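You operate a simulated robot arm through the tools that you are given. There is no shell and no other tool.

You are at the controls of a simulated two-armed robot. One attempt, no reset.

TASK
At the left station: brake on, mandrel free, latch pin out, latch up.
Fine: brake before mandrel; the spindle stays in and the arm stays shut.

The check looks at the end state, three seconds after you hand in, the way a careful person would. Anything else that was tipped, shoved, dropped, spilled or broken makes it a failure.

THE ROBOT
Two 7-joint arms with fingered hands on one trunk that stands fixed in place. Base frame: the origin is at the foot of the trunk, x ahead of it, y to its left, z up. Lengths are in m, angles in degrees, forces in N, time in s.
The left shoulder is at [0.028, 0.104, 1.271], the right one opposite. With the tool pointing down near the work surface each hand reaches from about 0.22 to 0.56 m from the base axis, measured 20 degrees to its own side. Payload 2.4 kg a hand.
The tool frame of a hand sits at the grasp point between the pads (the TCP): z along the fingers, y along the line on which they close. The tips reach 0.017 m beyond it. Largest opening 0.088 m; the body of the gripper starts 0.047 m behind the TCP. The gripper is a hand of 2 fingers: y runs from the thumb to the fingers, the wrist lies at [0, 0, -0.165] in the tool frame, and closing takes about 1.5 s.
Orientation is told as [roll, pitch, yaw] about the base's x, y, z axes, in that order, counted from this pose: with the fingers straight down and closing along the base's y, the tool's x points along the base's -x, its y along +y and its z along -z.

THE INTERFACE
- The arms move only by the tool send_rows. It takes "left_steps", "right_steps" or both (then of equal length, played together; a hand with none holds still); each is a list of rows, each a list of 3 entries, a list of its own where there are three numbers: the shift along the tool's x, y, z in units of 30 mm (1.0 is 30 mm), then the turn, a rotation vector about the tool's x, y, z in units of 5 degrees (1.0 is 5 degrees), then the closure in counts, from 0 (fully open) to 255 (shut). In form: [[[x, y, z], [wx, wy, wz], hand], ...]. A call has 1 to 20 rows; each row shifts and turns the commanded pose from where the row before left it, along the tool's axes as they then stand. A call with a number of a shift or a turn outside -1 to 1 is refused whole. Each row takes 0.2 s and may step no farther than 0.05 m and 8.6 degrees from the row before; otherwise, or with a gripper value out of range, the whole call is refused. A pose out of reach is approached as far as the arm can. The call stops where the force on the tool passes 60 N (or 10 N more than at its start, if that is more) or the arm is blocked; 0.2 s more then pass. The fingers move at their own pace (about 0.153 m/s each) and stop on an object; they squeeze with about 30 N. The grip force told is the motor's: it shows also when the fingers shut on nothing. Time passes only in rows, and 0.2 s behind the last, so rows that do not move let the fingers close. It gives the time, the measured TCP pose, the force on the tool (base axes), the opening and the grip force at its end, in the units of the frame above (readings bear some noise), with the torque about the TCP (base axes, N m) and any sound that the robot's microphone picked up, and new pictures: "show" is both (left out), scene, wrist or none (wrist: the cameras of the hands that moved).
- Cameras (640 x 400 px; columns grow to the right, rows downward): "scene" is now at [0.108, -0.0451, 1.1872]; the picture's right is [-0.51, -0.86, 0.00], its down [-0.18, 0.10, -0.98] and it looks along [0.84, -0.49, -0.20] (base axes); focal length 214 px, centre (320, 200). "left" rides on the left gripper at [-0.05, 0.003, -0.063] in its tool frame; the picture's right is [-0.06, -1.00, 0.00], its down [0.78, -0.05, -0.62] and it looks along [0.62, -0.04, 0.79] (tool axes); focal length 275 px, centre (320, 200). "right" rides on the right gripper at [0.05, 0.003, -0.063] in its tool frame; the picture's right is [-0.06, 1.00, 0.00], its down [-0.78, -0.05, -0.62] and it looks along [-0.62, -0.04, 0.79] (tool axes); focal length 275 px, centre (320, 200). There is no depth. A picture from a camera that has moved, and an enlarged one, comes with that camera's place and axes in the base frame and with its lens.
- slide_trunk(by): slides the trunk up (or, below 0, down) by that many m; the arms and the scene camera ride with it, the base frame stays. It gives what a move gives, with no picture.
- hand_shape(shape, hand): the hand has 2 fingers and takes this shape, open, in about a second: jaw (thumb against the fingers, like two jaws); tri (thumb and two fingers); tip (a fingertip pinch); poke (one finger out to press); point (the index stretched); flat (the hand flat); cup (the hand cupped); fist (a fist). The gripper value then closes the fingers along that shape, each until it touches; the sizes above hold for jaw. It gives what a move gives, with no picture.
- head_to(pan, tilt): turns the head with the scene camera to pan (to the left, within 60 degrees either way) and tilt (down, from -29 to 69), counted from straight ahead of the robot. It gives what a move gives, and a new picture of the scene camera.
- enlarge(camera, box): a new picture of the part [left, top, right, bottom] of that camera's present view, enlarged. No time passes.
- hand_in(): hands the job in; it is judged then, once.

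Nothing tells you positions but the pictures and the camera data. Unless the task says otherwise, let go and move clear before handing in.

The tools are called after "Emit:" by a JSON object that holds its "op" and its "data". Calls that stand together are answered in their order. send_rows: Moves the arms, as the interface text tells. Its arguments: {"type":"object","properties":{"left_steps":{"type":"array"},"right_steps":{"type":"array"},"show":{"type":"string","enum":["both","scene","wrist","none"]}},"required":[]} The other tools are called the same way: slide_trunk (by) slides the trunk up or down; hand_shape (shape, hand) gives the hand a shape; head_to (pan, tilt) turns the head that bears the scene camera; enlarge (camera, box) takes an enlarged picture of a part of a camera's view; hand_in () hands the job in.

At the start:

```text
t: 0.0
left_eef_pos: [0.3847, -0.038, 1.3337]
left_orientation: [0.0, 0.0, -0.1]
left_contact_force: [0.1, -0.4, 0.4]
left_moment: [0.0, 0.01, -0.03]
left_width: 0.0879
left_finger_force: 0.1
left_shape: jaw
right_eef_pos: [0.2971, -0.395, 1.346]
right_orientation: [-0.1, 0.0, 0.0]
right_contact_force: [0.2, -0.4, 0.3]
right_moment: [-0.01, 0.04, 0.02]
right_width: 0.0879
right_finger_force: 0.1
right_shape: jaw
trunk travel left (down, up): [-0.5, 0.35]
head pan, tilt: [-30.3, 11.7]
```

scene: 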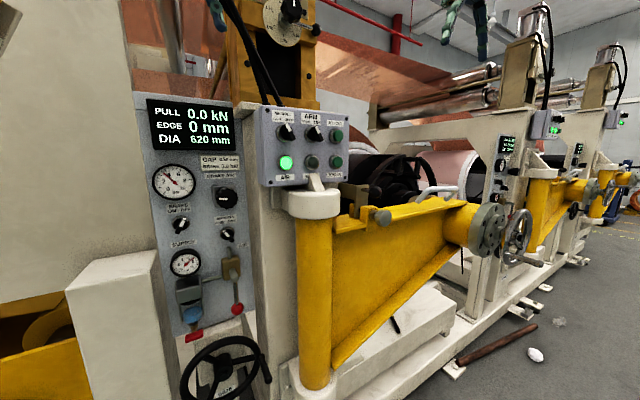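
right: 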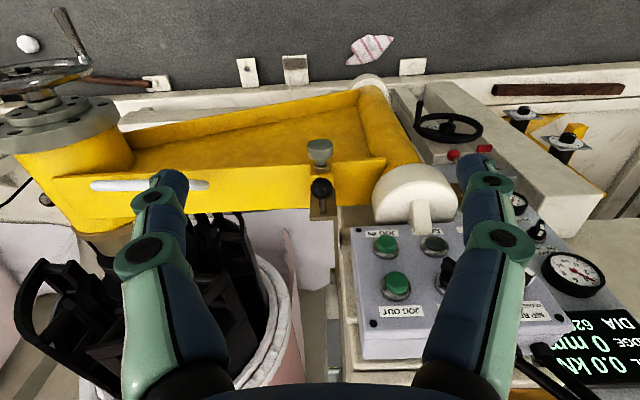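
left: 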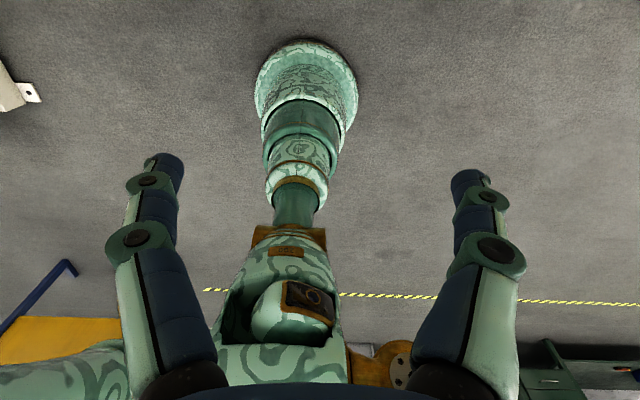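

I see a machine with several unwind stations in a row; the nearest has a panel with gauges and knobs, a yellow swing arm with a latch, and a push-button box. I'll look closer at the labels before moving anything.

Emit:
{"op": "enlarge", "data": {"camera": "scene", "box": [140, 90, 260, 220]}}

Emit:
{"op": "enlarge", "data": {"camera": "scene", "box": [150, 200, 270, 350]}}

Emit:
{"op": "enlarge", "data": {"camera": "scene", "box": [250, 95, 360, 195]}}

Emit:
{"op": "enlarge", "data": {"camera": "scene", "box": [280, 150, 480, 280]}}

Emit:
{"op": "enlarge", "data": {"camera": "right", "box": [280, 120, 460, 240]}}

```text
3.08 times, centred on (200, 155) of scene
camera zoom: at [0.108, -0.0451, 1.1872], right [-0.51, -0.86, 0.0], down [-0.18, 0.1, -0.98], along [0.84, -0.49, -0.2], focal length 660 px, centre (689, 338)
```

zoom: 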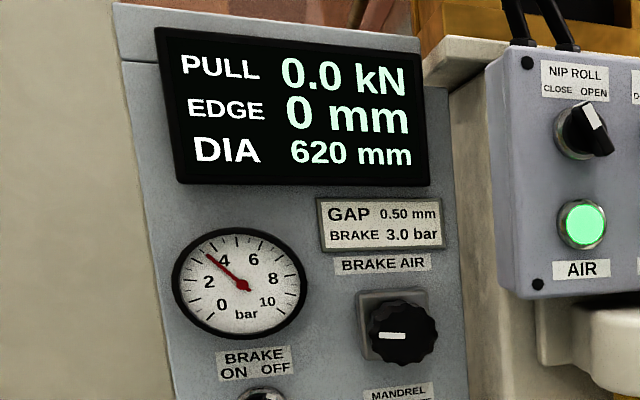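

```text
2.67 times, centred on (210, 275) of scene
camera zoom: at [0.108, -0.0451, 1.1872], right [-0.51, -0.86, 0.0], down [-0.18, 0.1, -0.98], along [0.84, -0.49, -0.2], focal length 572 px, centre (613, 0)
```

zoom: 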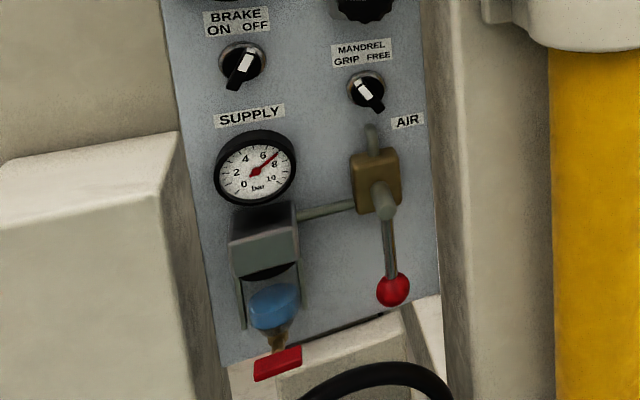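

```text
4.00 times, centred on (305, 145) of scene
camera zoom: at [0.108, -0.0451, 1.1872], right [-0.51, -0.86, 0.0], down [-0.18, 0.1, -0.98], along [0.84, -0.49, -0.2], focal length 858 px, centre (380, 420)
```

zoom: 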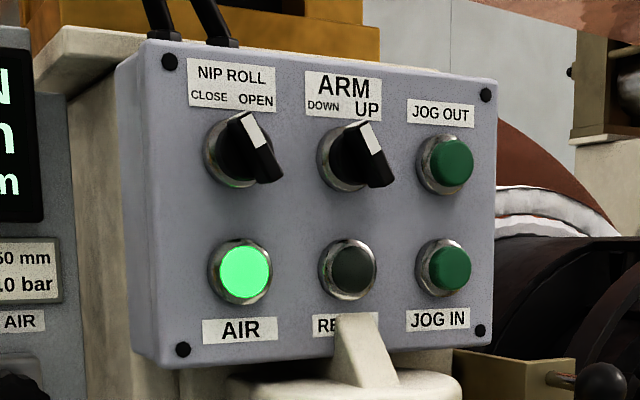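

```text
3.08 times, centred on (380, 215) of scene
camera zoom: at [0.108, -0.0451, 1.1872], right [-0.51, -0.86, 0.0], down [-0.18, 0.1, -0.98], along [0.84, -0.49, -0.2], focal length 660 px, centre (135, 154)
```

zoom: 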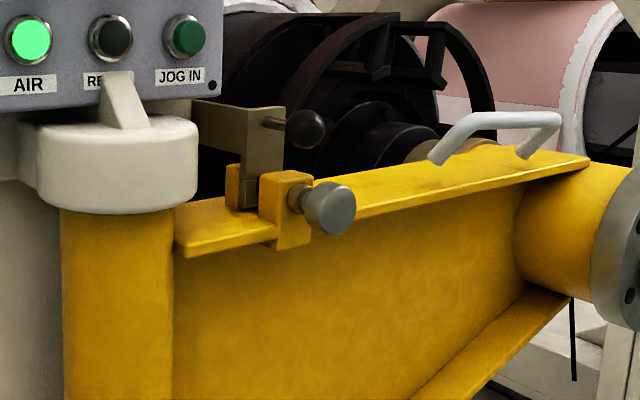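

```text
3.33 times, centred on (370, 180) of right
camera zoom: at [0.2472, -0.3909, 1.4093], right [0.06, 1.0, 0.0], down [0.78, -0.05, 0.62], along [0.62, -0.04, -0.79], focal length 918 px, centre (153, 267)
```

zoom: 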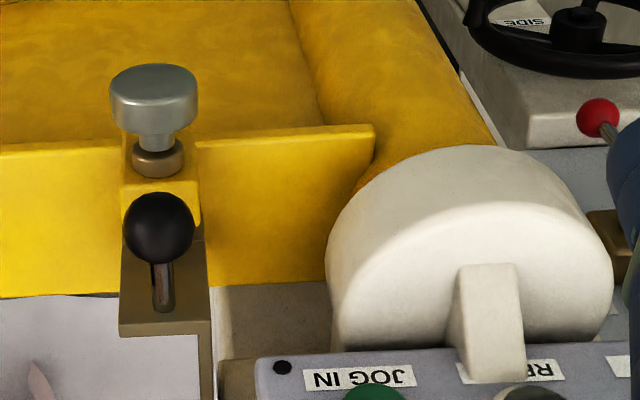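

The nearest station has brake and mandrel knobs, an arm with a plunger latch pin and a hinged latch with a black ball. I need to verify which station is "left", so I'll look around.

Emit:
{"op": "head_to", "data": {"pan": 30, "tilt": 15}}

Emit:
{"op": "head_to", "data": {"pan": 0, "tilt": 15}}

Emit:
{"op": "head_to", "data": {"pan": -58, "tilt": 15}}

```text
t: 1.3
left_eef_pos: [0.3844, -0.0378, 1.3338]
left_orientation: [-0.1, 0.0, 0.0]
left_contact_force: [0.6, 0.1, 0.1]
left_moment: [0.0, -0.02, 0.01]
left_width: 0.088
left_finger_force: 0.0
left_shape: jaw
right_eef_pos: [0.2975, -0.3938, 1.3449]
right_orientation: [0.1, 0.0, -0.1]
right_contact_force: [-0.3, 0.2, -0.1]
right_moment: [-0.03, 0.02, 0.01]
right_width: 0.0877
right_finger_force: 0.1
right_shape: jaw
trunk travel left (down, up): [-0.5, 0.35]
head pan, tilt: [30.0, 15.0]
camera scene: at [0.1085, 0.0486, 1.1818], right [0.5, -0.87, 0.0], down [-0.22, -0.13, -0.97], along [0.84, 0.48, -0.26], focal length 214 px, centre (320, 200)
```

scene: 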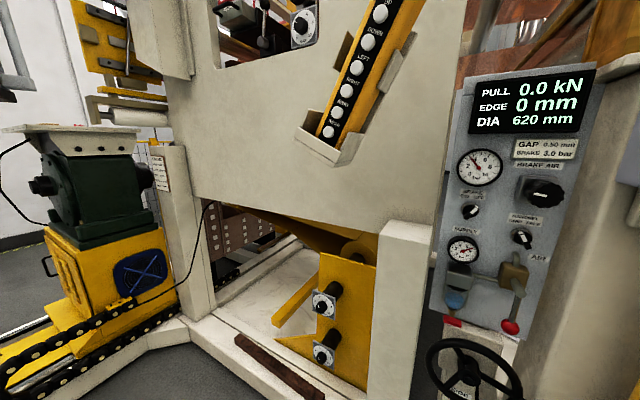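

```text
t: 2.2
left_eef_pos: [0.3841, -0.0376, 1.3337]
left_orientation: [0.0, 0.0, 0.0]
left_contact_force: [0.5, -0.9, 0.5]
left_moment: [0.02, -0.01, 0.0]
left_width: 0.0878
left_finger_force: 0.0
left_shape: jaw
right_eef_pos: [0.2965, -0.3948, 1.3447]
right_orientation: [-0.1, 0.1, 0.0]
right_contact_force: [0.0, 0.0, -0.6]
right_moment: [-0.01, 0.0, 0.02]
right_width: 0.0882
right_finger_force: 0.1
right_shape: jaw
trunk travel left (down, up): [-0.5, 0.35]
head pan, tilt: [0.0, 15.0]
camera scene: at [0.121, 0.0021, 1.1818], right [0.0, -1.0, 0.0], down [-0.26, 0.0, -0.97], along [0.97, 0.0, -0.26], focal length 214 px, centre (320, 200)
```

scene: 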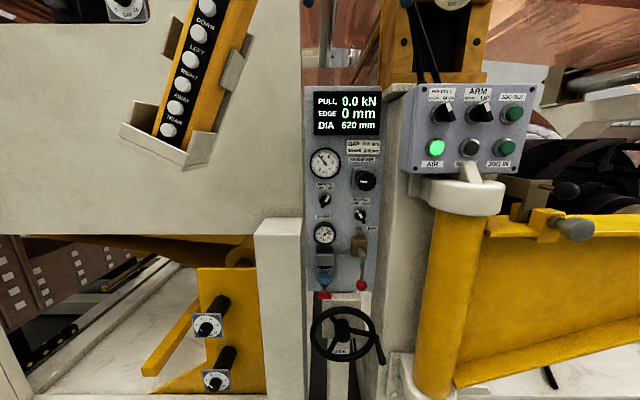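

```text
t: 3.5
left_eef_pos: [0.3853, -0.0378, 1.3331]
left_orientation: [0.1, 0.0, 0.0]
left_contact_force: [-0.5, 0.2, 0.4]
left_moment: [0.0, 0.0, -0.02]
left_width: 0.0876
left_finger_force: 0.0
left_shape: jaw
right_eef_pos: [0.2972, -0.3949, 1.3442]
right_orientation: [0.0, 0.0, 0.0]
right_contact_force: [0.4, 0.2, 0.2]
right_moment: [0.0, 0.01, 0.01]
right_width: 0.088
right_finger_force: 0.1
right_shape: jaw
trunk travel left (down, up): [-0.5, 0.35]
head pan, tilt: [-58.0, 15.0]
camera scene: at [0.0772, -0.0772, 1.1818], right [-0.85, -0.53, 0.0], down [-0.14, 0.22, -0.97], along [0.51, -0.82, -0.26], focal length 214 px, centre (320, 200)
```

scene: 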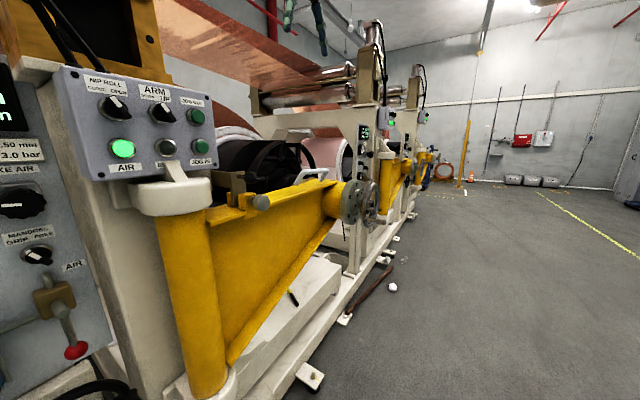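

The left station is the near one: its brake/mandrel knobs lie around (0.645, -0.01..-0.09, 1.04), and the latch ball around (0.467, -0.40, 1.10). I'll look straight at the panel and at the latch to read their present states.

Emit:
{"op": "head_to", "data": {"pan": -8, "tilt": 15}}

Emit:
{"op": "enlarge", "data": {"camera": "scene", "box": [260, 140, 360, 230]}}

Emit:
{"op": "enlarge", "data": {"camera": "scene", "box": [460, 150, 600, 250]}}

```text
t: 4.7
left_eef_pos: [0.3845, -0.0375, 1.3341]
left_orientation: [0.0, 0.0, 0.0]
left_contact_force: [-0.9, 0.0, 0.7]
left_moment: [-0.01, -0.01, -0.01]
left_width: 0.088
left_finger_force: 0.1
left_shape: jaw
right_eef_pos: [0.2979, -0.394, 1.345]
right_orientation: [0.0, 0.0, -0.1]
right_contact_force: [-0.2, -0.1, -0.4]
right_moment: [0.02, -0.01, 0.01]
right_width: 0.0878
right_finger_force: 0.0
right_shape: jaw
trunk travel left (down, up): [-0.5, 0.35]
head pan, tilt: [-8.0, 15.0]
camera scene: at [0.1201, -0.0111, 1.1818], right [-0.14, -0.99, 0.0], down [-0.26, 0.04, -0.97], along [0.96, -0.14, -0.26], focal length 214 px, centre (320, 200)
```

scene: 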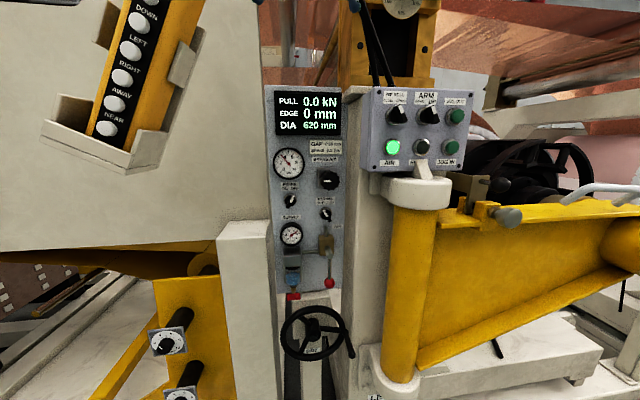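

```text
4.44 times, centred on (310, 185) of scene
camera zoom: at [0.1201, -0.0111, 1.1818], right [-0.14, -0.99, 0.0], down [-0.26, 0.04, -0.97], along [0.96, -0.14, -0.26], focal length 953 px, centre (364, 267)
```

zoom: 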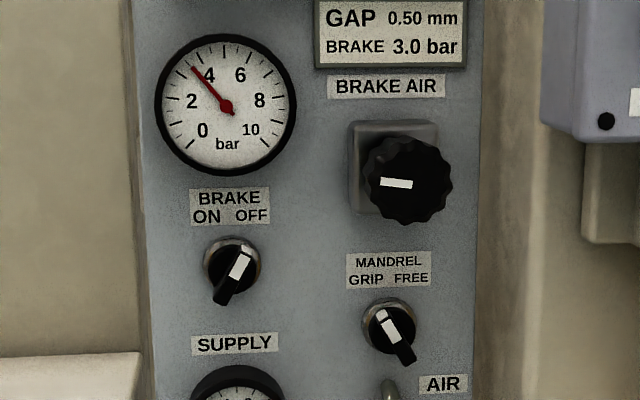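

```text
4.00 times, centred on (530, 200) of scene
camera zoom: at [0.1201, -0.0111, 1.1818], right [-0.14, -0.99, 0.0], down [-0.26, 0.04, -0.97], along [0.96, -0.14, -0.26], focal length 858 px, centre (-520, 200)
```

zoom: 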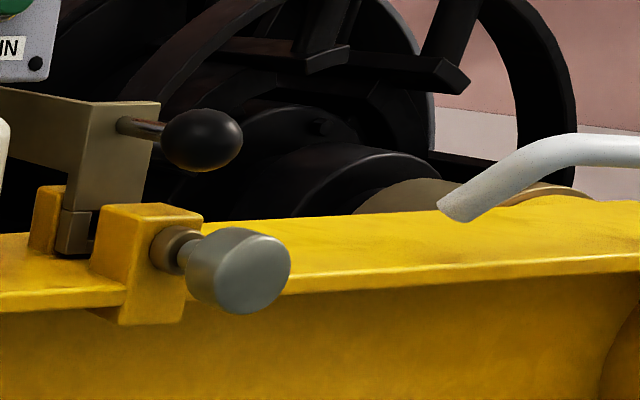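

Brake knob's white mark points to OFF and the mandrel's to GRIP, so both must be turned. The latch tongue sits in a yellow clevis with a grey pull pin at about (0.436, -0.403, 1.052); I'll look at the latch's hinge more closely.

Emit:
{"op": "enlarge", "data": {"camera": "right", "box": [270, 120, 390, 340]}}

Emit:
{"op": "head_to", "data": {"pan": -55, "tilt": 12}}

Emit:
{"op": "enlarge", "data": {"camera": "scene", "box": [180, 130, 300, 240]}}

```text
1.82 times, centred on (330, 230) of right
camera zoom: at [0.2472, -0.3909, 1.4093], right [0.06, 1.0, 0.0], down [0.78, -0.05, 0.62], along [0.62, -0.04, -0.79], focal length 500 px, centre (302, 146)
```

zoom: 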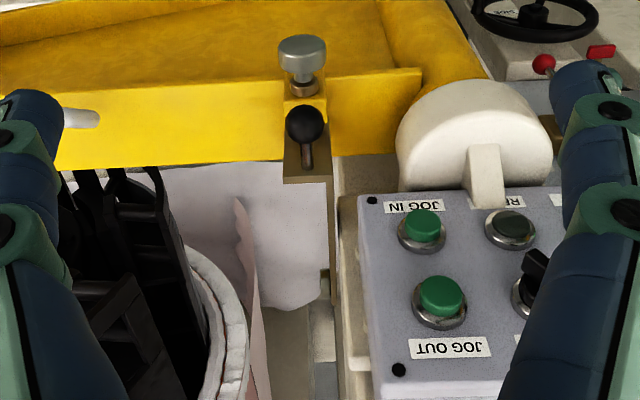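

```text
t: 5.8
left_eef_pos: [0.3853, -0.0376, 1.3345]
left_orientation: [0.0, 0.0, 0.0]
left_contact_force: [0.8, 0.4, -0.5]
left_moment: [0.03, 0.01, 0.01]
left_width: 0.0877
left_finger_force: 0.0
left_shape: jaw
right_eef_pos: [0.297, -0.3947, 1.3457]
right_orientation: [0.0, 0.0, 0.0]
right_contact_force: [0.1, 0.2, 0.5]
right_moment: [0.0, 0.04, -0.03]
right_width: 0.088
right_finger_force: 0.0
right_shape: jaw
trunk travel left (down, up): [-0.5, 0.35]
head pan, tilt: [-55.0, 12.0]
camera scene: at [0.0831, -0.0731, 1.1831], right [-0.8, -0.59, 0.0], down [-0.15, 0.2, -0.97], along [0.58, -0.78, -0.25], focal length 214 px, centre (320, 200)
```

scene: 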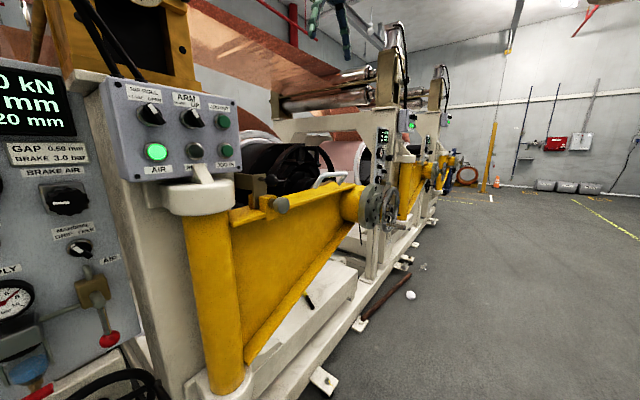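

```text
3.64 times, centred on (240, 185) of scene
camera zoom: at [0.0831, -0.0731, 1.1831], right [-0.8, -0.59, 0.0], down [-0.15, 0.2, -0.97], along [0.58, -0.78, -0.25], focal length 780 px, centre (611, 254)
```

zoom: 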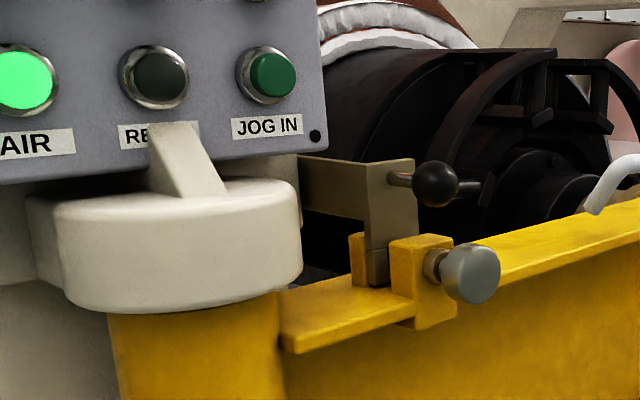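

The latch is a khaki bar running forward from the tongue, with the ball on a stem toward me; pin pulls toward -x. I'll lower the trunk a bit so the left arm can reach the panel knobs, and then point the left hand forward.

Emit:
{"op": "slide_trunk", "data": {"by": -0.12}}

Emit:
{"op": "head_to", "data": {"pan": 0, "tilt": 0}}

```text
t: 7.3
left_eef_pos: [0.3841, -0.0372, 1.2141]
left_orientation: [0.0, 0.0, 0.0]
left_contact_force: [-0.2, -1.0, -0.4]
left_moment: [-0.01, -0.01, 0.01]
left_width: 0.0877
left_finger_force: 0.1
left_shape: jaw
right_eef_pos: [0.2958, -0.3958, 1.2254]
right_orientation: [0.0, 0.0, 0.0]
right_contact_force: [0.4, 0.5, 0.5]
right_moment: [0.01, 0.0, -0.01]
right_width: 0.0877
right_finger_force: 0.0
right_shape: jaw
trunk travel left (down, up): [-0.38, 0.47]
head pan, tilt: [-55.0, 12.0]
```

```text
t: 8.6
left_eef_pos: [0.3843, -0.0373, 1.2128]
left_orientation: [0.0, 0.0, 0.0]
left_contact_force: [-0.1, 0.0, -0.7]
left_moment: [0.01, 0.03, -0.01]
left_width: 0.0883
left_finger_force: 0.1
left_shape: jaw
right_eef_pos: [0.2974, -0.3947, 1.2244]
right_orientation: [0.0, -0.1, 0.0]
right_contact_force: [0.1, 0.2, 1.3]
right_moment: [-0.03, 0.01, -0.08]
right_width: 0.0878
right_finger_force: 0.0
right_shape: jaw
trunk travel left (down, up): [-0.38, 0.47]
head pan, tilt: [0.0, 0.0]
camera scene: at [0.0898, -0.0698, 1.0639], right [-0.77, -0.64, 0.0], down [-0.15, 0.18, -0.97], along [0.62, -0.75, -0.23], focal length 214 px, centre (320, 200)
```

scene: 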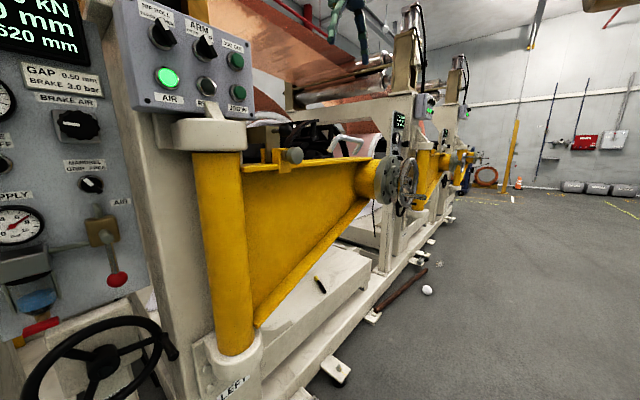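

The station is labelled LEFT on its foot, which confirms it. Now I'll swing the left hand to point forward at the panel, well in front of it.

Emit:
{"op": "send_rows", "data": {"left_steps": [[[-0.215, 0.05, 0.246], [0, -1, 0], 0], [[-0.193, 0.05, 0.264], [0, -1, 0], 0], [[-0.169, 0.05, 0.28], [0, -1, 0], 0], [[-0.144, 0.05, 0.293], [0, -1, 0], 0], [[-0.118, 0.05, 0.305], [0, -1, 0], 0], [[-0.091, 0.05, 0.314], [0, -1, 0], 0], [[-0.063, 0.05, 0.321], [0, -1, 0], 0], [[-0.035, 0.05, 0.325], [0, -1, 0], 0], [[-0.007, 0.05, 0.327], [0, -1, 0], 0]], "show": "both"}}

```text
t: 10.6
left_eef_pos: [0.4427, -0.0227, 1.1463]
left_orientation: [0.0, -45.2, 0.1]
left_contact_force: [-0.2, 0.3, -0.1]
left_moment: [0.0, -0.05, 0.0]
left_width: 0.0875
left_finger_force: 0.1
left_shape: jaw
right_eef_pos: [0.2967, -0.3951, 1.2251]
right_orientation: [0.0, 0.0, 0.0]
right_contact_force: [-1.0, -0.7, -1.2]
right_moment: [0.0, -0.02, 0.0]
right_width: 0.0877
right_finger_force: 0.0
right_shape: jaw
trunk travel left (down, up): [-0.38, 0.47]
head pan, tilt: [0.0, 0.0]
camera scene: at [0.0909, -0.0689, 1.0636], right [-0.76, -0.65, 0.0], down [-0.15, 0.18, -0.97], along [0.63, -0.74, -0.23], focal length 214 px, centre (320, 200)
camera left: at [0.4334, -0.0199, 1.2281], right [0.04, -1.0, 0.04], down [-0.99, -0.05, -0.12], along [0.12, -0.04, -0.99], focal length 275 px, centre (320, 200)
```

scene: 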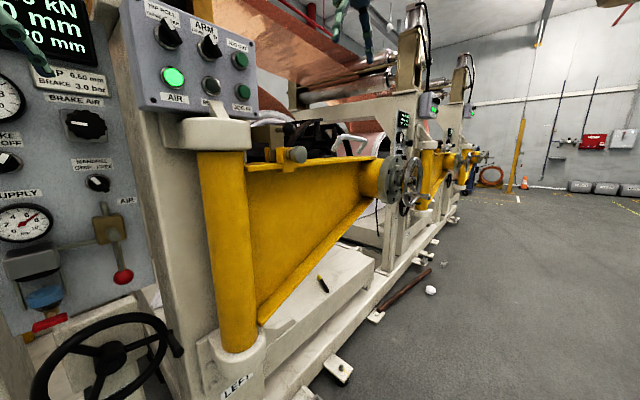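
left: 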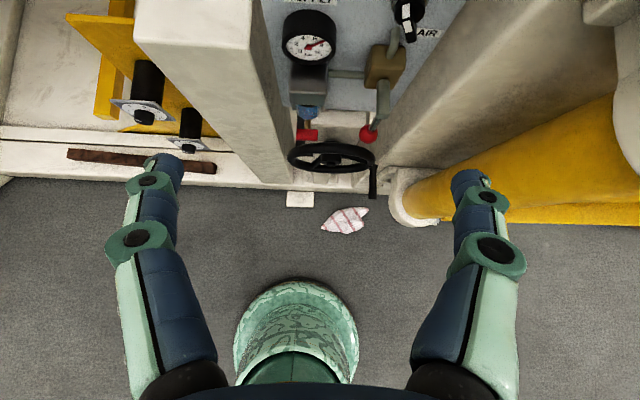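

The head hasn't turned to where I sent it; I'll command it again and look.

Emit:
{"op": "head_to", "data": {"pan": -5, "tilt": 5}}

```text
t: 11.2
left_eef_pos: [0.4432, -0.0232, 1.1473]
left_orientation: [0.0, -45.0, 0.0]
left_contact_force: [0.2, -0.6, 0.2]
left_moment: [-0.02, 0.0, 0.03]
left_width: 0.0878
left_finger_force: 0.1
left_shape: jaw
right_eef_pos: [0.2966, -0.3951, 1.225]
right_orientation: [0.1, 0.0, -0.1]
right_contact_force: [0.6, 0.1, -0.2]
right_moment: [0.01, 0.0, -0.02]
right_width: 0.0877
right_finger_force: 0.1
right_shape: jaw
trunk travel left (down, up): [-0.38, 0.47]
head pan, tilt: [-5.0, 5.0]
camera scene: at [0.0912, -0.0686, 1.0635], right [-0.76, -0.65, 0.0], down [-0.15, 0.18, -0.97], along [0.64, -0.74, -0.23], focal length 214 px, centre (320, 200)
```

scene: 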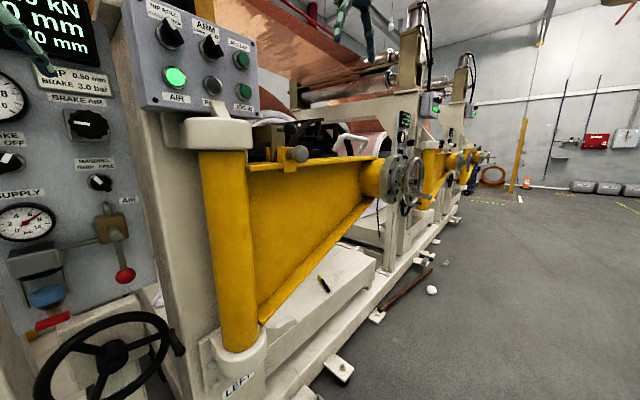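

The head now turns only very slowly, but its true pose is given with each picture, so I'll rely on the wrist cameras. I finish turning the left hand forward.

Emit:
{"op": "send_rows", "data": {"left_steps": [[[0.022, 0.05, 0.326], [0, -1, 0], 0], [[0.05, 0.05, 0.323], [0, -1, 0], 0], [[0.078, 0.05, 0.317], [0, -1, 0], 0], [[0.106, 0.05, 0.309], [0, -1, 0], 0], [[0.132, 0.05, 0.299], [0, -1, 0], 0], [[0.158, 0.05, 0.286], [0, -1, 0], 0], [[0.182, 0.05, 0.271], [0, -1, 0], 0], [[0.205, 0.05, 0.254], [0, -1, 0], 0], [[0.226, 0.05, 0.236], [0, -1, 0], 0]], "show": "both"}}

```text
t: 13.2
left_eef_pos: [0.501, -0.0123, 1.0807]
left_orientation: [162.2, -89.9, -162.4]
left_contact_force: [0.6, 0.1, 0.5]
left_moment: [0.04, -0.01, 0.02]
left_width: 0.0879
left_finger_force: 0.0
left_shape: jaw
right_eef_pos: [0.2967, -0.3954, 1.2254]
right_orientation: [0.1, 0.0, 0.0]
right_contact_force: [-0.3, 0.5, -0.3]
right_moment: [-0.02, -0.01, 0.01]
right_width: 0.0879
right_finger_force: 0.0
right_shape: jaw
trunk travel left (down, up): [-0.38, 0.47]
head pan, tilt: [-5.0, 5.0]
camera scene: at [0.0922, -0.068, 1.0632], right [-0.75, -0.66, 0.0], down [-0.16, 0.18, -0.97], along [0.65, -0.73, -0.24], focal length 214 px, centre (320, 200)
camera left: at [0.4372, -0.0083, 1.1304], right [0.0, -1.0, 0.06], down [-0.62, -0.05, -0.79], along [0.79, -0.04, -0.62], focal length 275 px, centre (320, 200)
```

scene: 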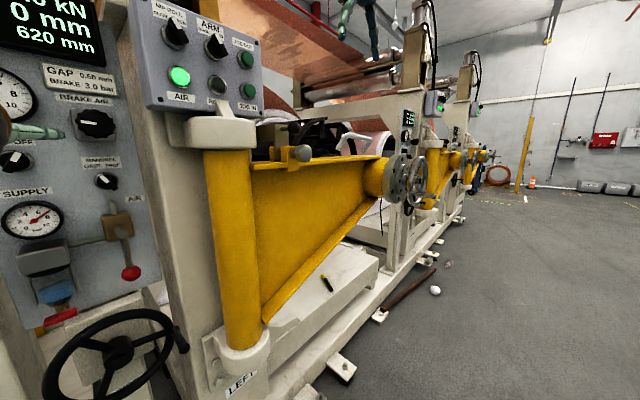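
left: 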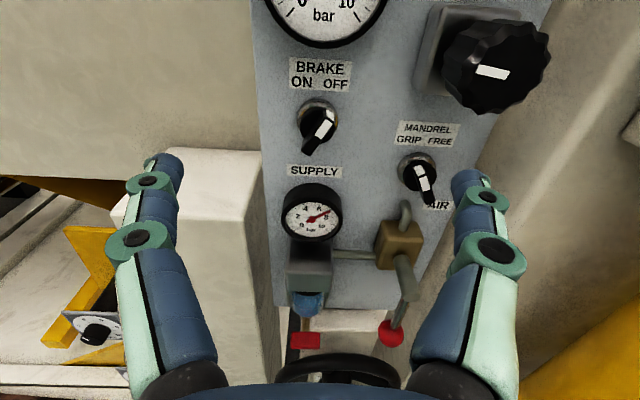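

I have a clear close view of the panel from the left wrist camera. Let me enlarge it for exact knob positions.

Emit:
{"op": "enlarge", "data": {"camera": "left", "box": [270, 50, 470, 215]}}

Emit:
{"op": "enlarge", "data": {"camera": "scene", "box": [0, 100, 130, 210]}}

```text
2.42 times, centred on (370, 132) of left
camera zoom: at [0.4372, -0.0083, 1.1304], right [0.0, -1.0, 0.06], down [-0.62, -0.05, -0.79], along [0.79, -0.04, -0.62], focal length 667 px, centre (199, 364)
```

zoom: 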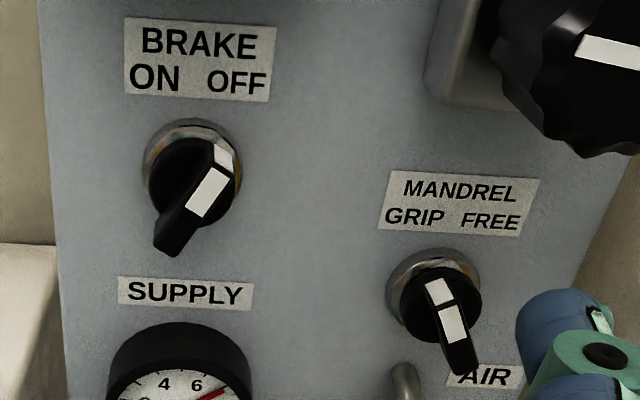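

```text
3.64 times, centred on (65, 155) of scene
camera zoom: at [0.0922, -0.068, 1.0632], right [-0.75, -0.66, 0.0], down [-0.16, 0.18, -0.97], along [0.65, -0.73, -0.24], focal length 780 px, centre (1247, 364)
```

zoom: 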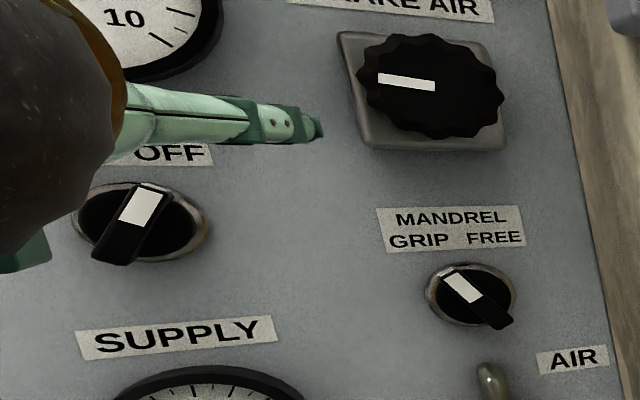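

Brake knob bezel is at about (0.66, -0.011, 1.038), its bar tilted ~30° toward OFF and fronted at x≈0.636; mandrel knob is at about (0.66, -0.105, 0.992). I'll roll the left hand 30° to match the brake bar, half close the fingers, and come closer.

Emit:
{"op": "send_rows", "data": {"left_steps": [[[0, 0, 0], [0, 0, 1], 60], [[0, 0, 0], [0, 0, 1], 125], [[0, 0, 0], [0, 0, 1], 125], [[0, 0, 0], [0, 0, 1], 125], [[0, 0, 0], [0, 0, 1], 125], [[0, 0, 0], [0, 0, 1], 125], [[0.3145, -0.172, 0.583], [0, 0, 0], 125], [[0.3145, -0.172, 0.583], [0, 0, 0], 125], [[0.3145, -0.172, 0.583], [0, 0, 0], 125], [[0.3145, -0.172, 0.583], [0, 0, 0], 125]], "show": "both"}}

Emit:
{"op": "enlarge", "data": {"camera": "left", "box": [200, 60, 440, 260]}}

```text
t: 15.4
left_eef_pos: [0.5705, -0.0113, 1.0381]
left_orientation: [89.6, -59.9, -89.2]
left_contact_force: [0.0, -0.2, -0.4]
left_moment: [-0.02, 0.02, 0.0]
left_width: 0.0452
left_finger_force: 0.1
left_shape: jaw
right_eef_pos: [0.2976, -0.3954, 1.2265]
right_orientation: [0.0, -0.1, 0.0]
right_contact_force: [-0.1, 0.1, 0.1]
right_moment: [0.01, 0.01, -0.01]
right_width: 0.0879
right_finger_force: 0.1
right_shape: jaw
trunk travel left (down, up): [-0.38, 0.47]
head pan, tilt: [-5.0, 5.0]
camera scene: at [0.0933, -0.0669, 1.0628], right [-0.74, -0.68, 0.0], down [-0.16, 0.18, -0.97], along [0.66, -0.72, -0.24], focal length 214 px, centre (320, 200)
camera left: at [0.5077, -0.033, 1.0832], right [0.0, -0.9, -0.45], down [-0.62, 0.35, -0.7], along [0.78, 0.28, -0.56], focal length 275 px, centre (320, 200)
```

scene: 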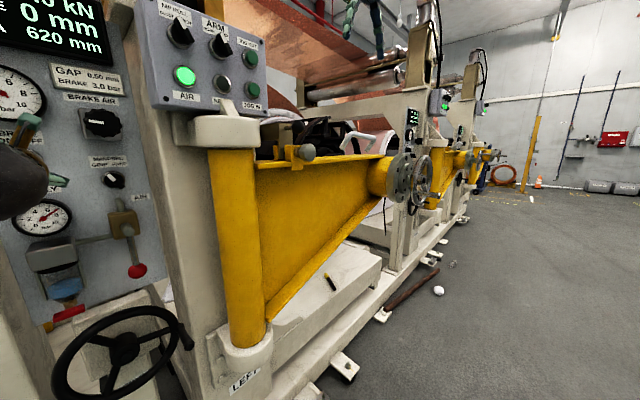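
left: 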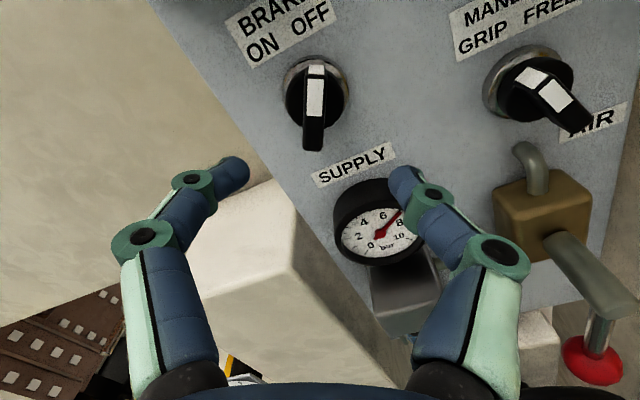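

```text
2.00 times, centred on (320, 160) of left
camera zoom: at [0.5077, -0.033, 1.0832], right [0.0, -0.9, -0.45], down [-0.62, 0.35, -0.7], along [0.78, 0.28, -0.56], focal length 551 px, centre (320, 280)
```

zoom: 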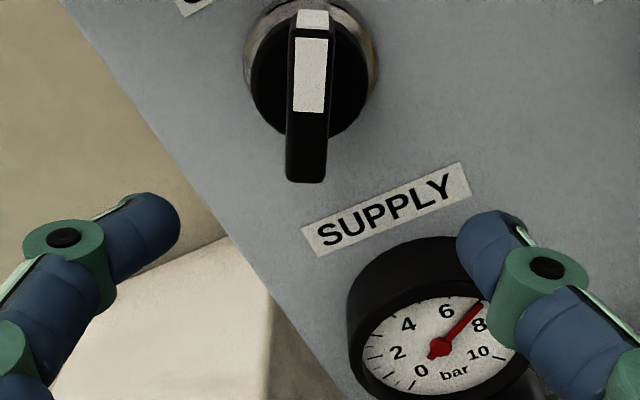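

The bar appears upright in the rolled view, so the roll matches; it lies about 3 mm toward +y of the tool axis. I'll shift that and advance so the fingertips straddle the bar.

Emit:
{"op": "send_rows", "data": {"left_steps": [[[0, 0.09, 0.4], [0, 0, 0], 125], [[0, 0, 0.4], [0, 0, 0], 125], [[0, 0, 0.4], [0, 0, 0], 125], [[0, 0, 0.35], [0, 0, 0], 125], [[0, 0, 0.3], [0, 0, 0], 125], [[0, 0, 0.2], [0, 0, 0], 125]], "show": "wrist"}}

Emit:
{"op": "enlarge", "data": {"camera": "left", "box": [220, 80, 420, 220]}}

Emit:
{"op": "enlarge", "data": {"camera": "scene", "box": [0, 80, 150, 240]}}

```text
t: 16.9
left_eef_pos: [0.6311, -0.0124, 1.0443]
left_orientation: [89.5, -60.1, -89.2]
left_contact_force: [-7.4, -0.7, 0.3]
left_moment: [0.0, -0.02, 0.05]
left_width: 0.0452
left_finger_force: 0.1
left_shape: jaw
left hand out of reach, approached as far as the arm can: row 2
right_eef_pos: [0.2951, -0.3945, 1.226]
right_orientation: [0.1, -0.1, 0.1]
right_contact_force: [-0.4, -0.1, 1.0]
right_moment: [0.0, 0.0, -0.02]
right_width: 0.088
right_finger_force: 0.1
right_shape: jaw
trunk travel left (down, up): [-0.38, 0.47]
head pan, tilt: [-5.0, 5.0]
camera left: at [0.5683, -0.0342, 1.0892], right [0.0, -0.9, -0.45], down [-0.62, 0.35, -0.7], along [0.78, 0.28, -0.56], focal length 275 px, centre (320, 200)
```

left: 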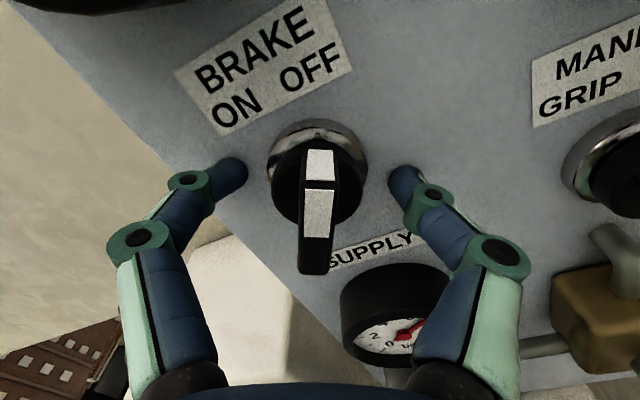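

```text
2.86 times, centred on (320, 150) of left
camera zoom: at [0.5683, -0.0342, 1.0892], right [0.0, -0.9, -0.45], down [-0.62, 0.35, -0.7], along [0.78, 0.28, -0.56], focal length 786 px, centre (320, 343)
```

zoom: 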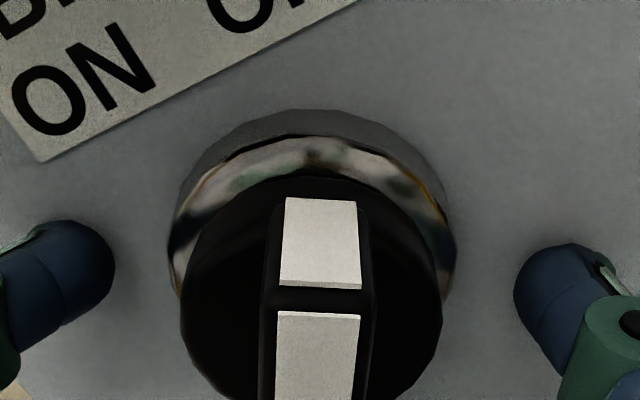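

```text
2.50 times, centred on (75, 160) of scene
camera zoom: at [0.0929, -0.0663, 1.0627], right [-0.73, -0.68, 0.0], down [-0.16, 0.18, -0.97], along [0.66, -0.71, -0.24], focal length 536 px, centre (932, 300)
```

zoom: 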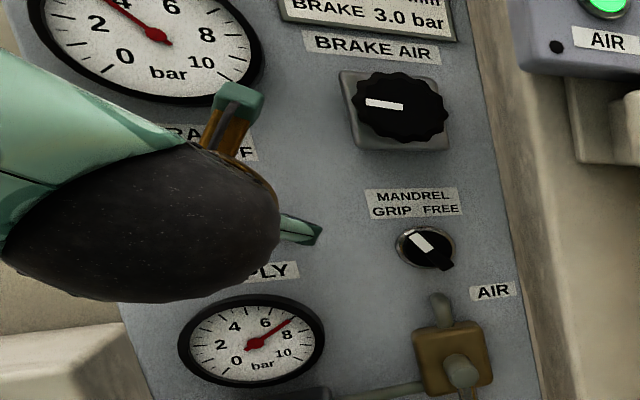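

The fingertips straddle the bar, which I now triangulate as spanning x≈0.615 to 0.643; the arm was near its reach limit and rose 5 mm, which happens to centre it. I'll back off 12 mm so the tips stay on the bar and not on the knob's body, and recheck the pose.

Emit:
{"op": "send_rows", "data": {"left_steps": [[[0, 0, -0.2], [0, 0, 0], 125], [[0, 0, -0.2], [0, 0, 0], 125], [[0, 0, 0], [0, 0, 0], 125]], "show": "wrist"}}

```text
t: 17.6
left_eef_pos: [0.6198, -0.0132, 1.043]
left_orientation: [89.5, -60.0, -89.3]
left_contact_force: [0.0, -0.5, -0.1]
left_moment: [-0.01, 0.0, 0.07]
left_width: 0.0448
left_finger_force: 0.0
left_shape: jaw
right_eef_pos: [0.2971, -0.3947, 1.2251]
right_orientation: [0.1, 0.0, 0.0]
right_contact_force: [0.2, 0.0, 0.4]
right_moment: [-0.02, 0.0, 0.02]
right_width: 0.0877
right_finger_force: 0.1
right_shape: jaw
trunk travel left (down, up): [-0.38, 0.47]
head pan, tilt: [-5.0, 5.0]
camera left: at [0.5577, -0.0345, 1.0887], right [0.0, -0.9, -0.45], down [-0.62, 0.35, -0.7], along [0.78, 0.28, -0.56], focal length 275 px, centre (320, 200)
```

left: 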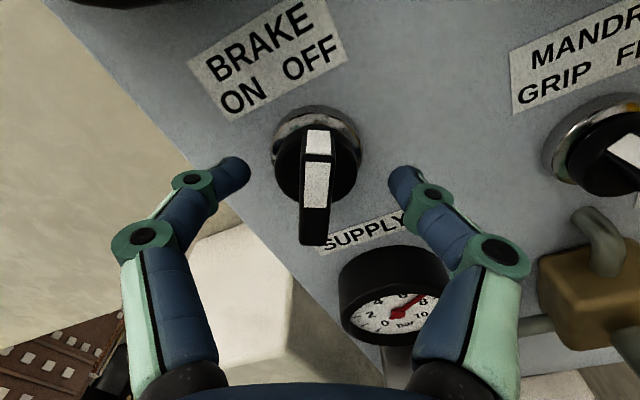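

The force is back to zero and the hand is centred on the bar. Closing on it now.

Emit:
{"op": "send_rows", "data": {"left_steps": [[[0, 0, 0], [0, 0, 0], 160], [[0, 0, 0], [0, 0, 0], 200], [[0, 0, 0], [0, 0, 0], 255], [[0, 0, 0], [0, 0, 0], 255], [[0, 0, 0], [0, 0, 0], 255]], "show": "wrist"}}

```text
t: 18.9
left_eef_pos: [0.6215, -0.0124, 1.0425]
left_orientation: [89.3, -60.0, -89.1]
left_contact_force: [1.1, 2.2, -3.5]
left_moment: [0.01, 0.02, 0.0]
left_width: 0.0212
left_finger_force: 30.1
left_shape: jaw
right_eef_pos: [0.2968, -0.3941, 1.2254]
right_orientation: [0.0, 0.0, -0.1]
right_contact_force: [-0.6, 0.2, 0.9]
right_moment: [-0.03, -0.03, -0.01]
right_width: 0.0881
right_finger_force: 0.1
right_shape: jaw
trunk travel left (down, up): [-0.38, 0.47]
head pan, tilt: [-5.0, 5.0]
camera left: at [0.5582, -0.0343, 1.0882], right [0.0, -0.9, -0.45], down [-0.62, 0.35, -0.7], along [0.78, 0.28, -0.56], focal length 275 px, centre (320, 200)
```

left: 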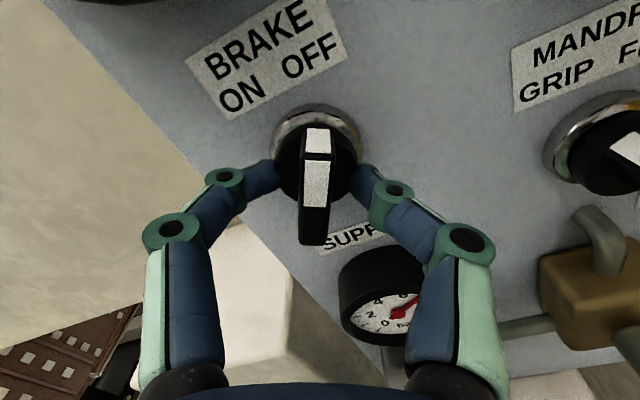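

The fingers closed at 21 mm, so the tips are on the knob's round body rather than the 10 mm bar. I'll open, back off another 12 mm and try again on the bar alone.

Emit:
{"op": "send_rows", "data": {"left_steps": [[[0, 0, 0], [0, 0, 0], 125], [[0, 0, 0], [0, 0, 0], 125], [[0, 0, -0.2], [0, 0, 0], 125], [[0, 0, -0.2], [0, 0, 0], 125], [[0, 0, 0], [0, 0, 0], 125]], "show": "wrist"}}

Emit:
{"op": "enlarge", "data": {"camera": "left", "box": [220, 80, 420, 260]}}

Emit:
{"op": "enlarge", "data": {"camera": "scene", "box": [0, 80, 150, 240]}}

```text
t: 20.1
left_eef_pos: [0.6073, -0.012, 1.0422]
left_orientation: [89.5, -60.0, -89.2]
left_contact_force: [-0.1, -0.2, 0.3]
left_moment: [0.01, 0.0, -0.03]
left_width: 0.0445
left_finger_force: 0.0
left_shape: jaw
right_eef_pos: [0.2975, -0.395, 1.2255]
right_orientation: [0.0, -0.1, -0.1]
right_contact_force: [0.2, 0.3, -0.3]
right_moment: [0.01, -0.01, 0.03]
right_width: 0.0878
right_finger_force: 0.0
right_shape: jaw
trunk travel left (down, up): [-0.38, 0.47]
head pan, tilt: [-5.0, 5.0]
camera left: at [0.5448, -0.0336, 1.0887], right [0.0, -0.9, -0.45], down [-0.62, 0.35, -0.7], along [0.78, 0.28, -0.56], focal length 275 px, centre (320, 200)
```

left: 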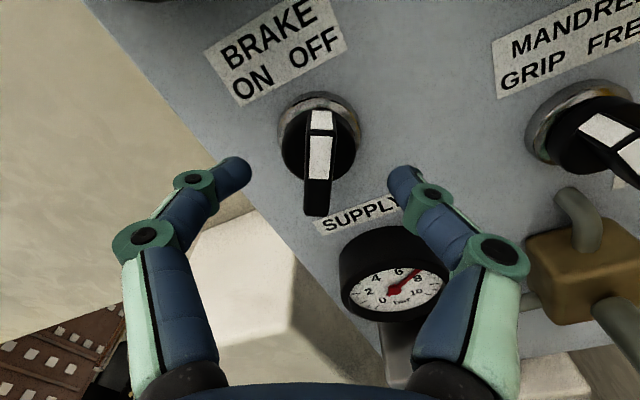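

```text
2.22 times, centred on (320, 170) of left
camera zoom: at [0.5448, -0.0336, 1.0887], right [0.0, -0.9, -0.45], down [-0.62, 0.35, -0.7], along [0.78, 0.28, -0.56], focal length 612 px, centre (320, 267)
```

zoom: 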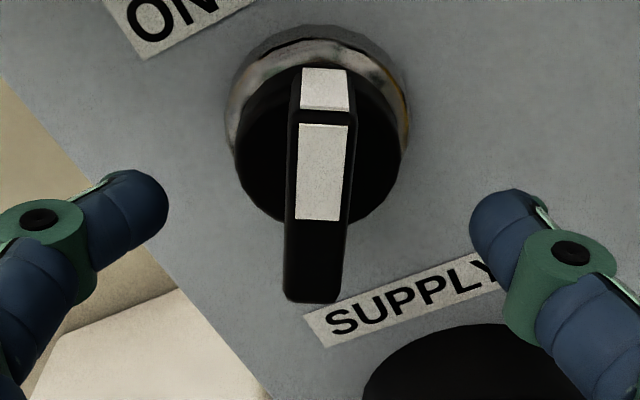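

```text
2.50 times, centred on (75, 160) of scene
camera zoom: at [0.0952, -0.0651, 1.0621], right [-0.72, -0.7, 0.0], down [-0.17, 0.18, -0.97], along [0.67, -0.7, -0.25], focal length 536 px, centre (932, 300)
```

zoom: 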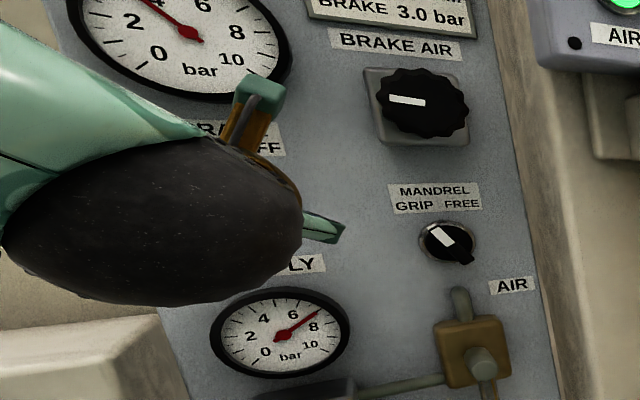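

The bar's front is near x≈0.612 and the tips now reach x≈0.624, ahead of the round body. Closing again on the bar.

Emit:
{"op": "send_rows", "data": {"left_steps": [[[0, 0, 0], [0, 0, 0], 160], [[0, 0, 0], [0, 0, 0], 200], [[0, 0, 0], [0, 0, 0], 255], [[0, 0, 0], [0, 0, 0], 255], [[0, 0, 0], [0, 0, 0], 255]], "show": "wrist"}}

```text
t: 21.2
left_eef_pos: [0.6076, -0.0105, 1.0419]
left_orientation: [89.4, -60.1, -89.1]
left_contact_force: [4.3, -0.1, 0.8]
left_moment: [0.03, -0.02, -0.01]
left_width: 0.0042
left_finger_force: 29.8
left_shape: jaw
right_eef_pos: [0.2963, -0.3948, 1.2247]
right_orientation: [0.0, 0.0, 0.0]
right_contact_force: [0.0, 0.1, 0.8]
right_moment: [-0.02, 0.01, 0.0]
right_width: 0.0878
right_finger_force: 0.0
right_shape: jaw
trunk travel left (down, up): [-0.38, 0.47]
head pan, tilt: [-5.0, 5.0]
camera left: at [0.5454, -0.0334, 1.0885], right [0.0, -0.9, -0.45], down [-0.62, 0.35, -0.7], along [0.78, 0.28, -0.56], focal length 275 px, centre (320, 200)
```

left: 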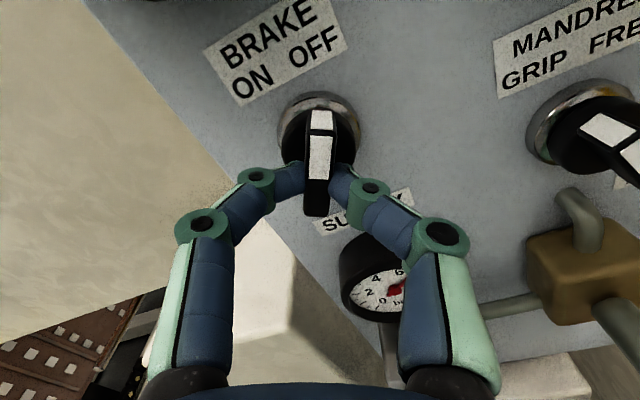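

The fingers now hold the bar itself. I'll turn it counter-clockwise toward ON, first half way, watching forces.

Emit:
{"op": "send_rows", "data": {"left_steps": [[[0, 0, 0], [0, 0, -1], 255], [[0, 0, 0], [0, 0, -1], 255], [[0, 0, 0], [0, 0, -1], 255], [[0, 0, 0], [0, 0, -1], 255], [[0, 0, 0], [0, 0, -1], 255], [[0, 0, 0], [0, 0, -1], 255]], "show": "wrist"}}

```text
t: 22.6
left_eef_pos: [0.6072, -0.0129, 1.0418]
left_orientation: [-19.6, -89.7, 19.9]
left_contact_force: [3.2, -3.9, 2.6]
left_moment: [0.06, -0.02, -0.09]
left_width: 0.0044
left_finger_force: 30.3
left_shape: jaw
right_eef_pos: [0.2973, -0.3947, 1.2251]
right_orientation: [-0.1, -0.1, 0.0]
right_contact_force: [0.2, 0.7, -0.3]
right_moment: [-0.04, -0.05, 0.0]
right_width: 0.0879
right_finger_force: 0.2
right_shape: jaw
trunk travel left (down, up): [-0.38, 0.47]
head pan, tilt: [-5.0, 5.0]
camera left: at [0.5452, -0.009, 1.0932], right [0.01, -1.0, 0.06], down [-0.62, -0.05, -0.78], along [0.78, -0.03, -0.62], focal length 275 px, centre (320, 200)
```

left: 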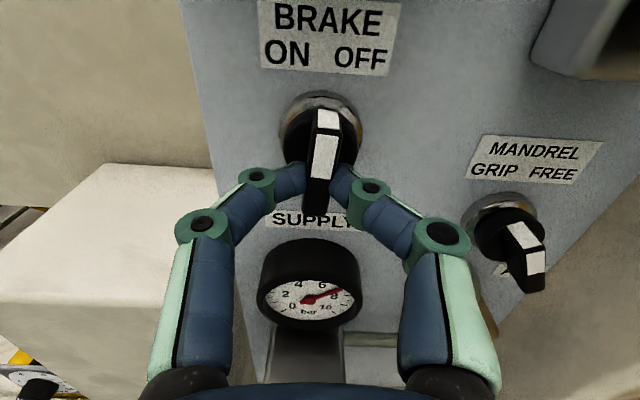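

The bar follows the hand and is now about upright. Continuing another 30° to ON.

Emit:
{"op": "send_rows", "data": {"left_steps": [[[0, 0, 0], [0, 0, -1], 255], [[0, 0, 0], [0, 0, -1], 255], [[0, 0, 0], [0, 0, -1], 255], [[0, 0, 0], [0, 0, -1], 255], [[0, 0, 0], [0, 0, -1], 255], [[0, 0, 0], [0, 0, -1], 255], [[0, 0, 0], [0, 0, -0.6], 255], [[0, 0, 0], [0, 0, 0], 255]], "show": "wrist"}}

```text
t: 24.4
left_eef_pos: [0.6081, -0.0121, 1.0418]
left_orientation: [-89.6, -57.0, 89.9]
left_contact_force: [4.7, -3.9, 3.6]
left_moment: [0.04, -0.04, -0.06]
left_width: 0.0047
left_finger_force: 29.8
left_shape: jaw
right_eef_pos: [0.298, -0.3955, 1.2252]
right_orientation: [0.1, 0.0, -0.1]
right_contact_force: [0.4, -1.2, 0.5]
right_moment: [0.01, 0.0, 0.02]
right_width: 0.088
right_finger_force: 0.0
right_shape: jaw
trunk travel left (down, up): [-0.38, 0.47]
head pan, tilt: [-5.0, 5.0]
camera left: at [0.5448, 0.0173, 1.0835], right [0.01, -0.8, 0.6], down [-0.62, -0.47, -0.63], along [0.79, -0.36, -0.5], focal length 275 px, centre (320, 200)
```

left: 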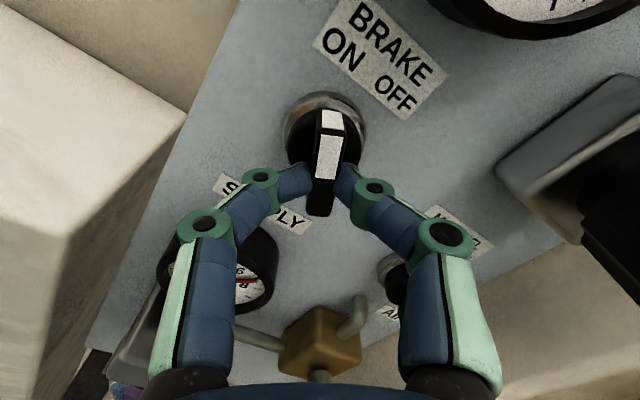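

The bar should now point to ON. I'll open the fingers, back off, and check the mark.

Emit:
{"op": "send_rows", "data": {"left_steps": [[[0, 0, 0], [0, 0, 0], 125], [[0, 0, 0], [0, 0, 0], 125], [[0, 0, -0.5], [0, 0, 0], 125], [[0, 0, -0.5], [0, 0, 0], 125], [[0, 0, -0.5], [0, 0, 0], 125], [[0, 0, -0.5], [0, 0, 0], 125]], "show": "both"}}

Emit:
{"op": "enlarge", "data": {"camera": "left", "box": [200, 0, 480, 200]}}

```text
t: 25.9
left_eef_pos: [0.5471, -0.0101, 1.0415]
left_orientation: [-89.9, -57.0, 89.9]
left_contact_force: [-0.1, 0.0, -0.3]
left_moment: [-0.01, -0.02, -0.04]
left_width: 0.0444
left_finger_force: 0.0
left_shape: jaw
right_eef_pos: [0.2964, -0.3947, 1.2245]
right_orientation: [0.0, 0.1, 0.0]
right_contact_force: [0.4, -0.9, -1.0]
right_moment: [-0.02, 0.0, 0.0]
right_width: 0.0878
right_finger_force: 0.1
right_shape: jaw
trunk travel left (down, up): [-0.38, 0.47]
head pan, tilt: [-5.0, 5.0]
camera scene: at [0.0973, -0.0628, 1.0612], right [-0.69, -0.72, 0.0], down [-0.19, 0.18, -0.97], along [0.7, -0.67, -0.26], focal length 214 px, centre (320, 200)
camera left: at [0.4841, 0.0206, 1.0824], right [0.0, -0.8, 0.6], down [-0.62, -0.47, -0.63], along [0.79, -0.37, -0.5], focal length 275 px, centre (320, 200)
```

scene: 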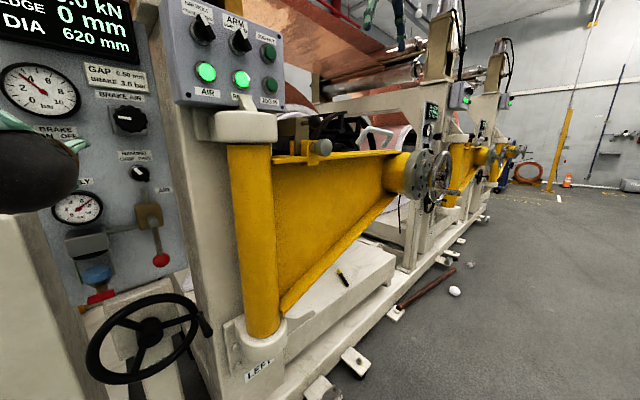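
left: 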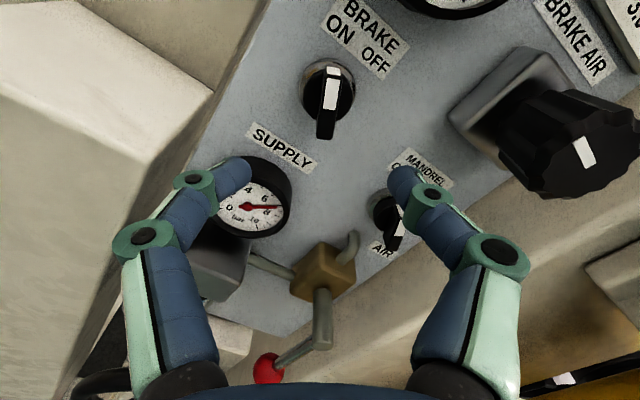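

```text
2.00 times, centred on (340, 100) of left
camera zoom: at [0.4841, 0.0206, 1.0824], right [0.0, -0.8, 0.6], down [-0.62, -0.47, -0.63], along [0.79, -0.37, -0.5], focal length 551 px, centre (280, 400)
```

zoom: 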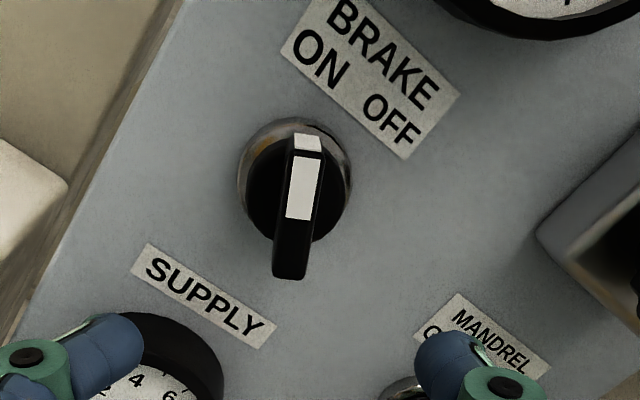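

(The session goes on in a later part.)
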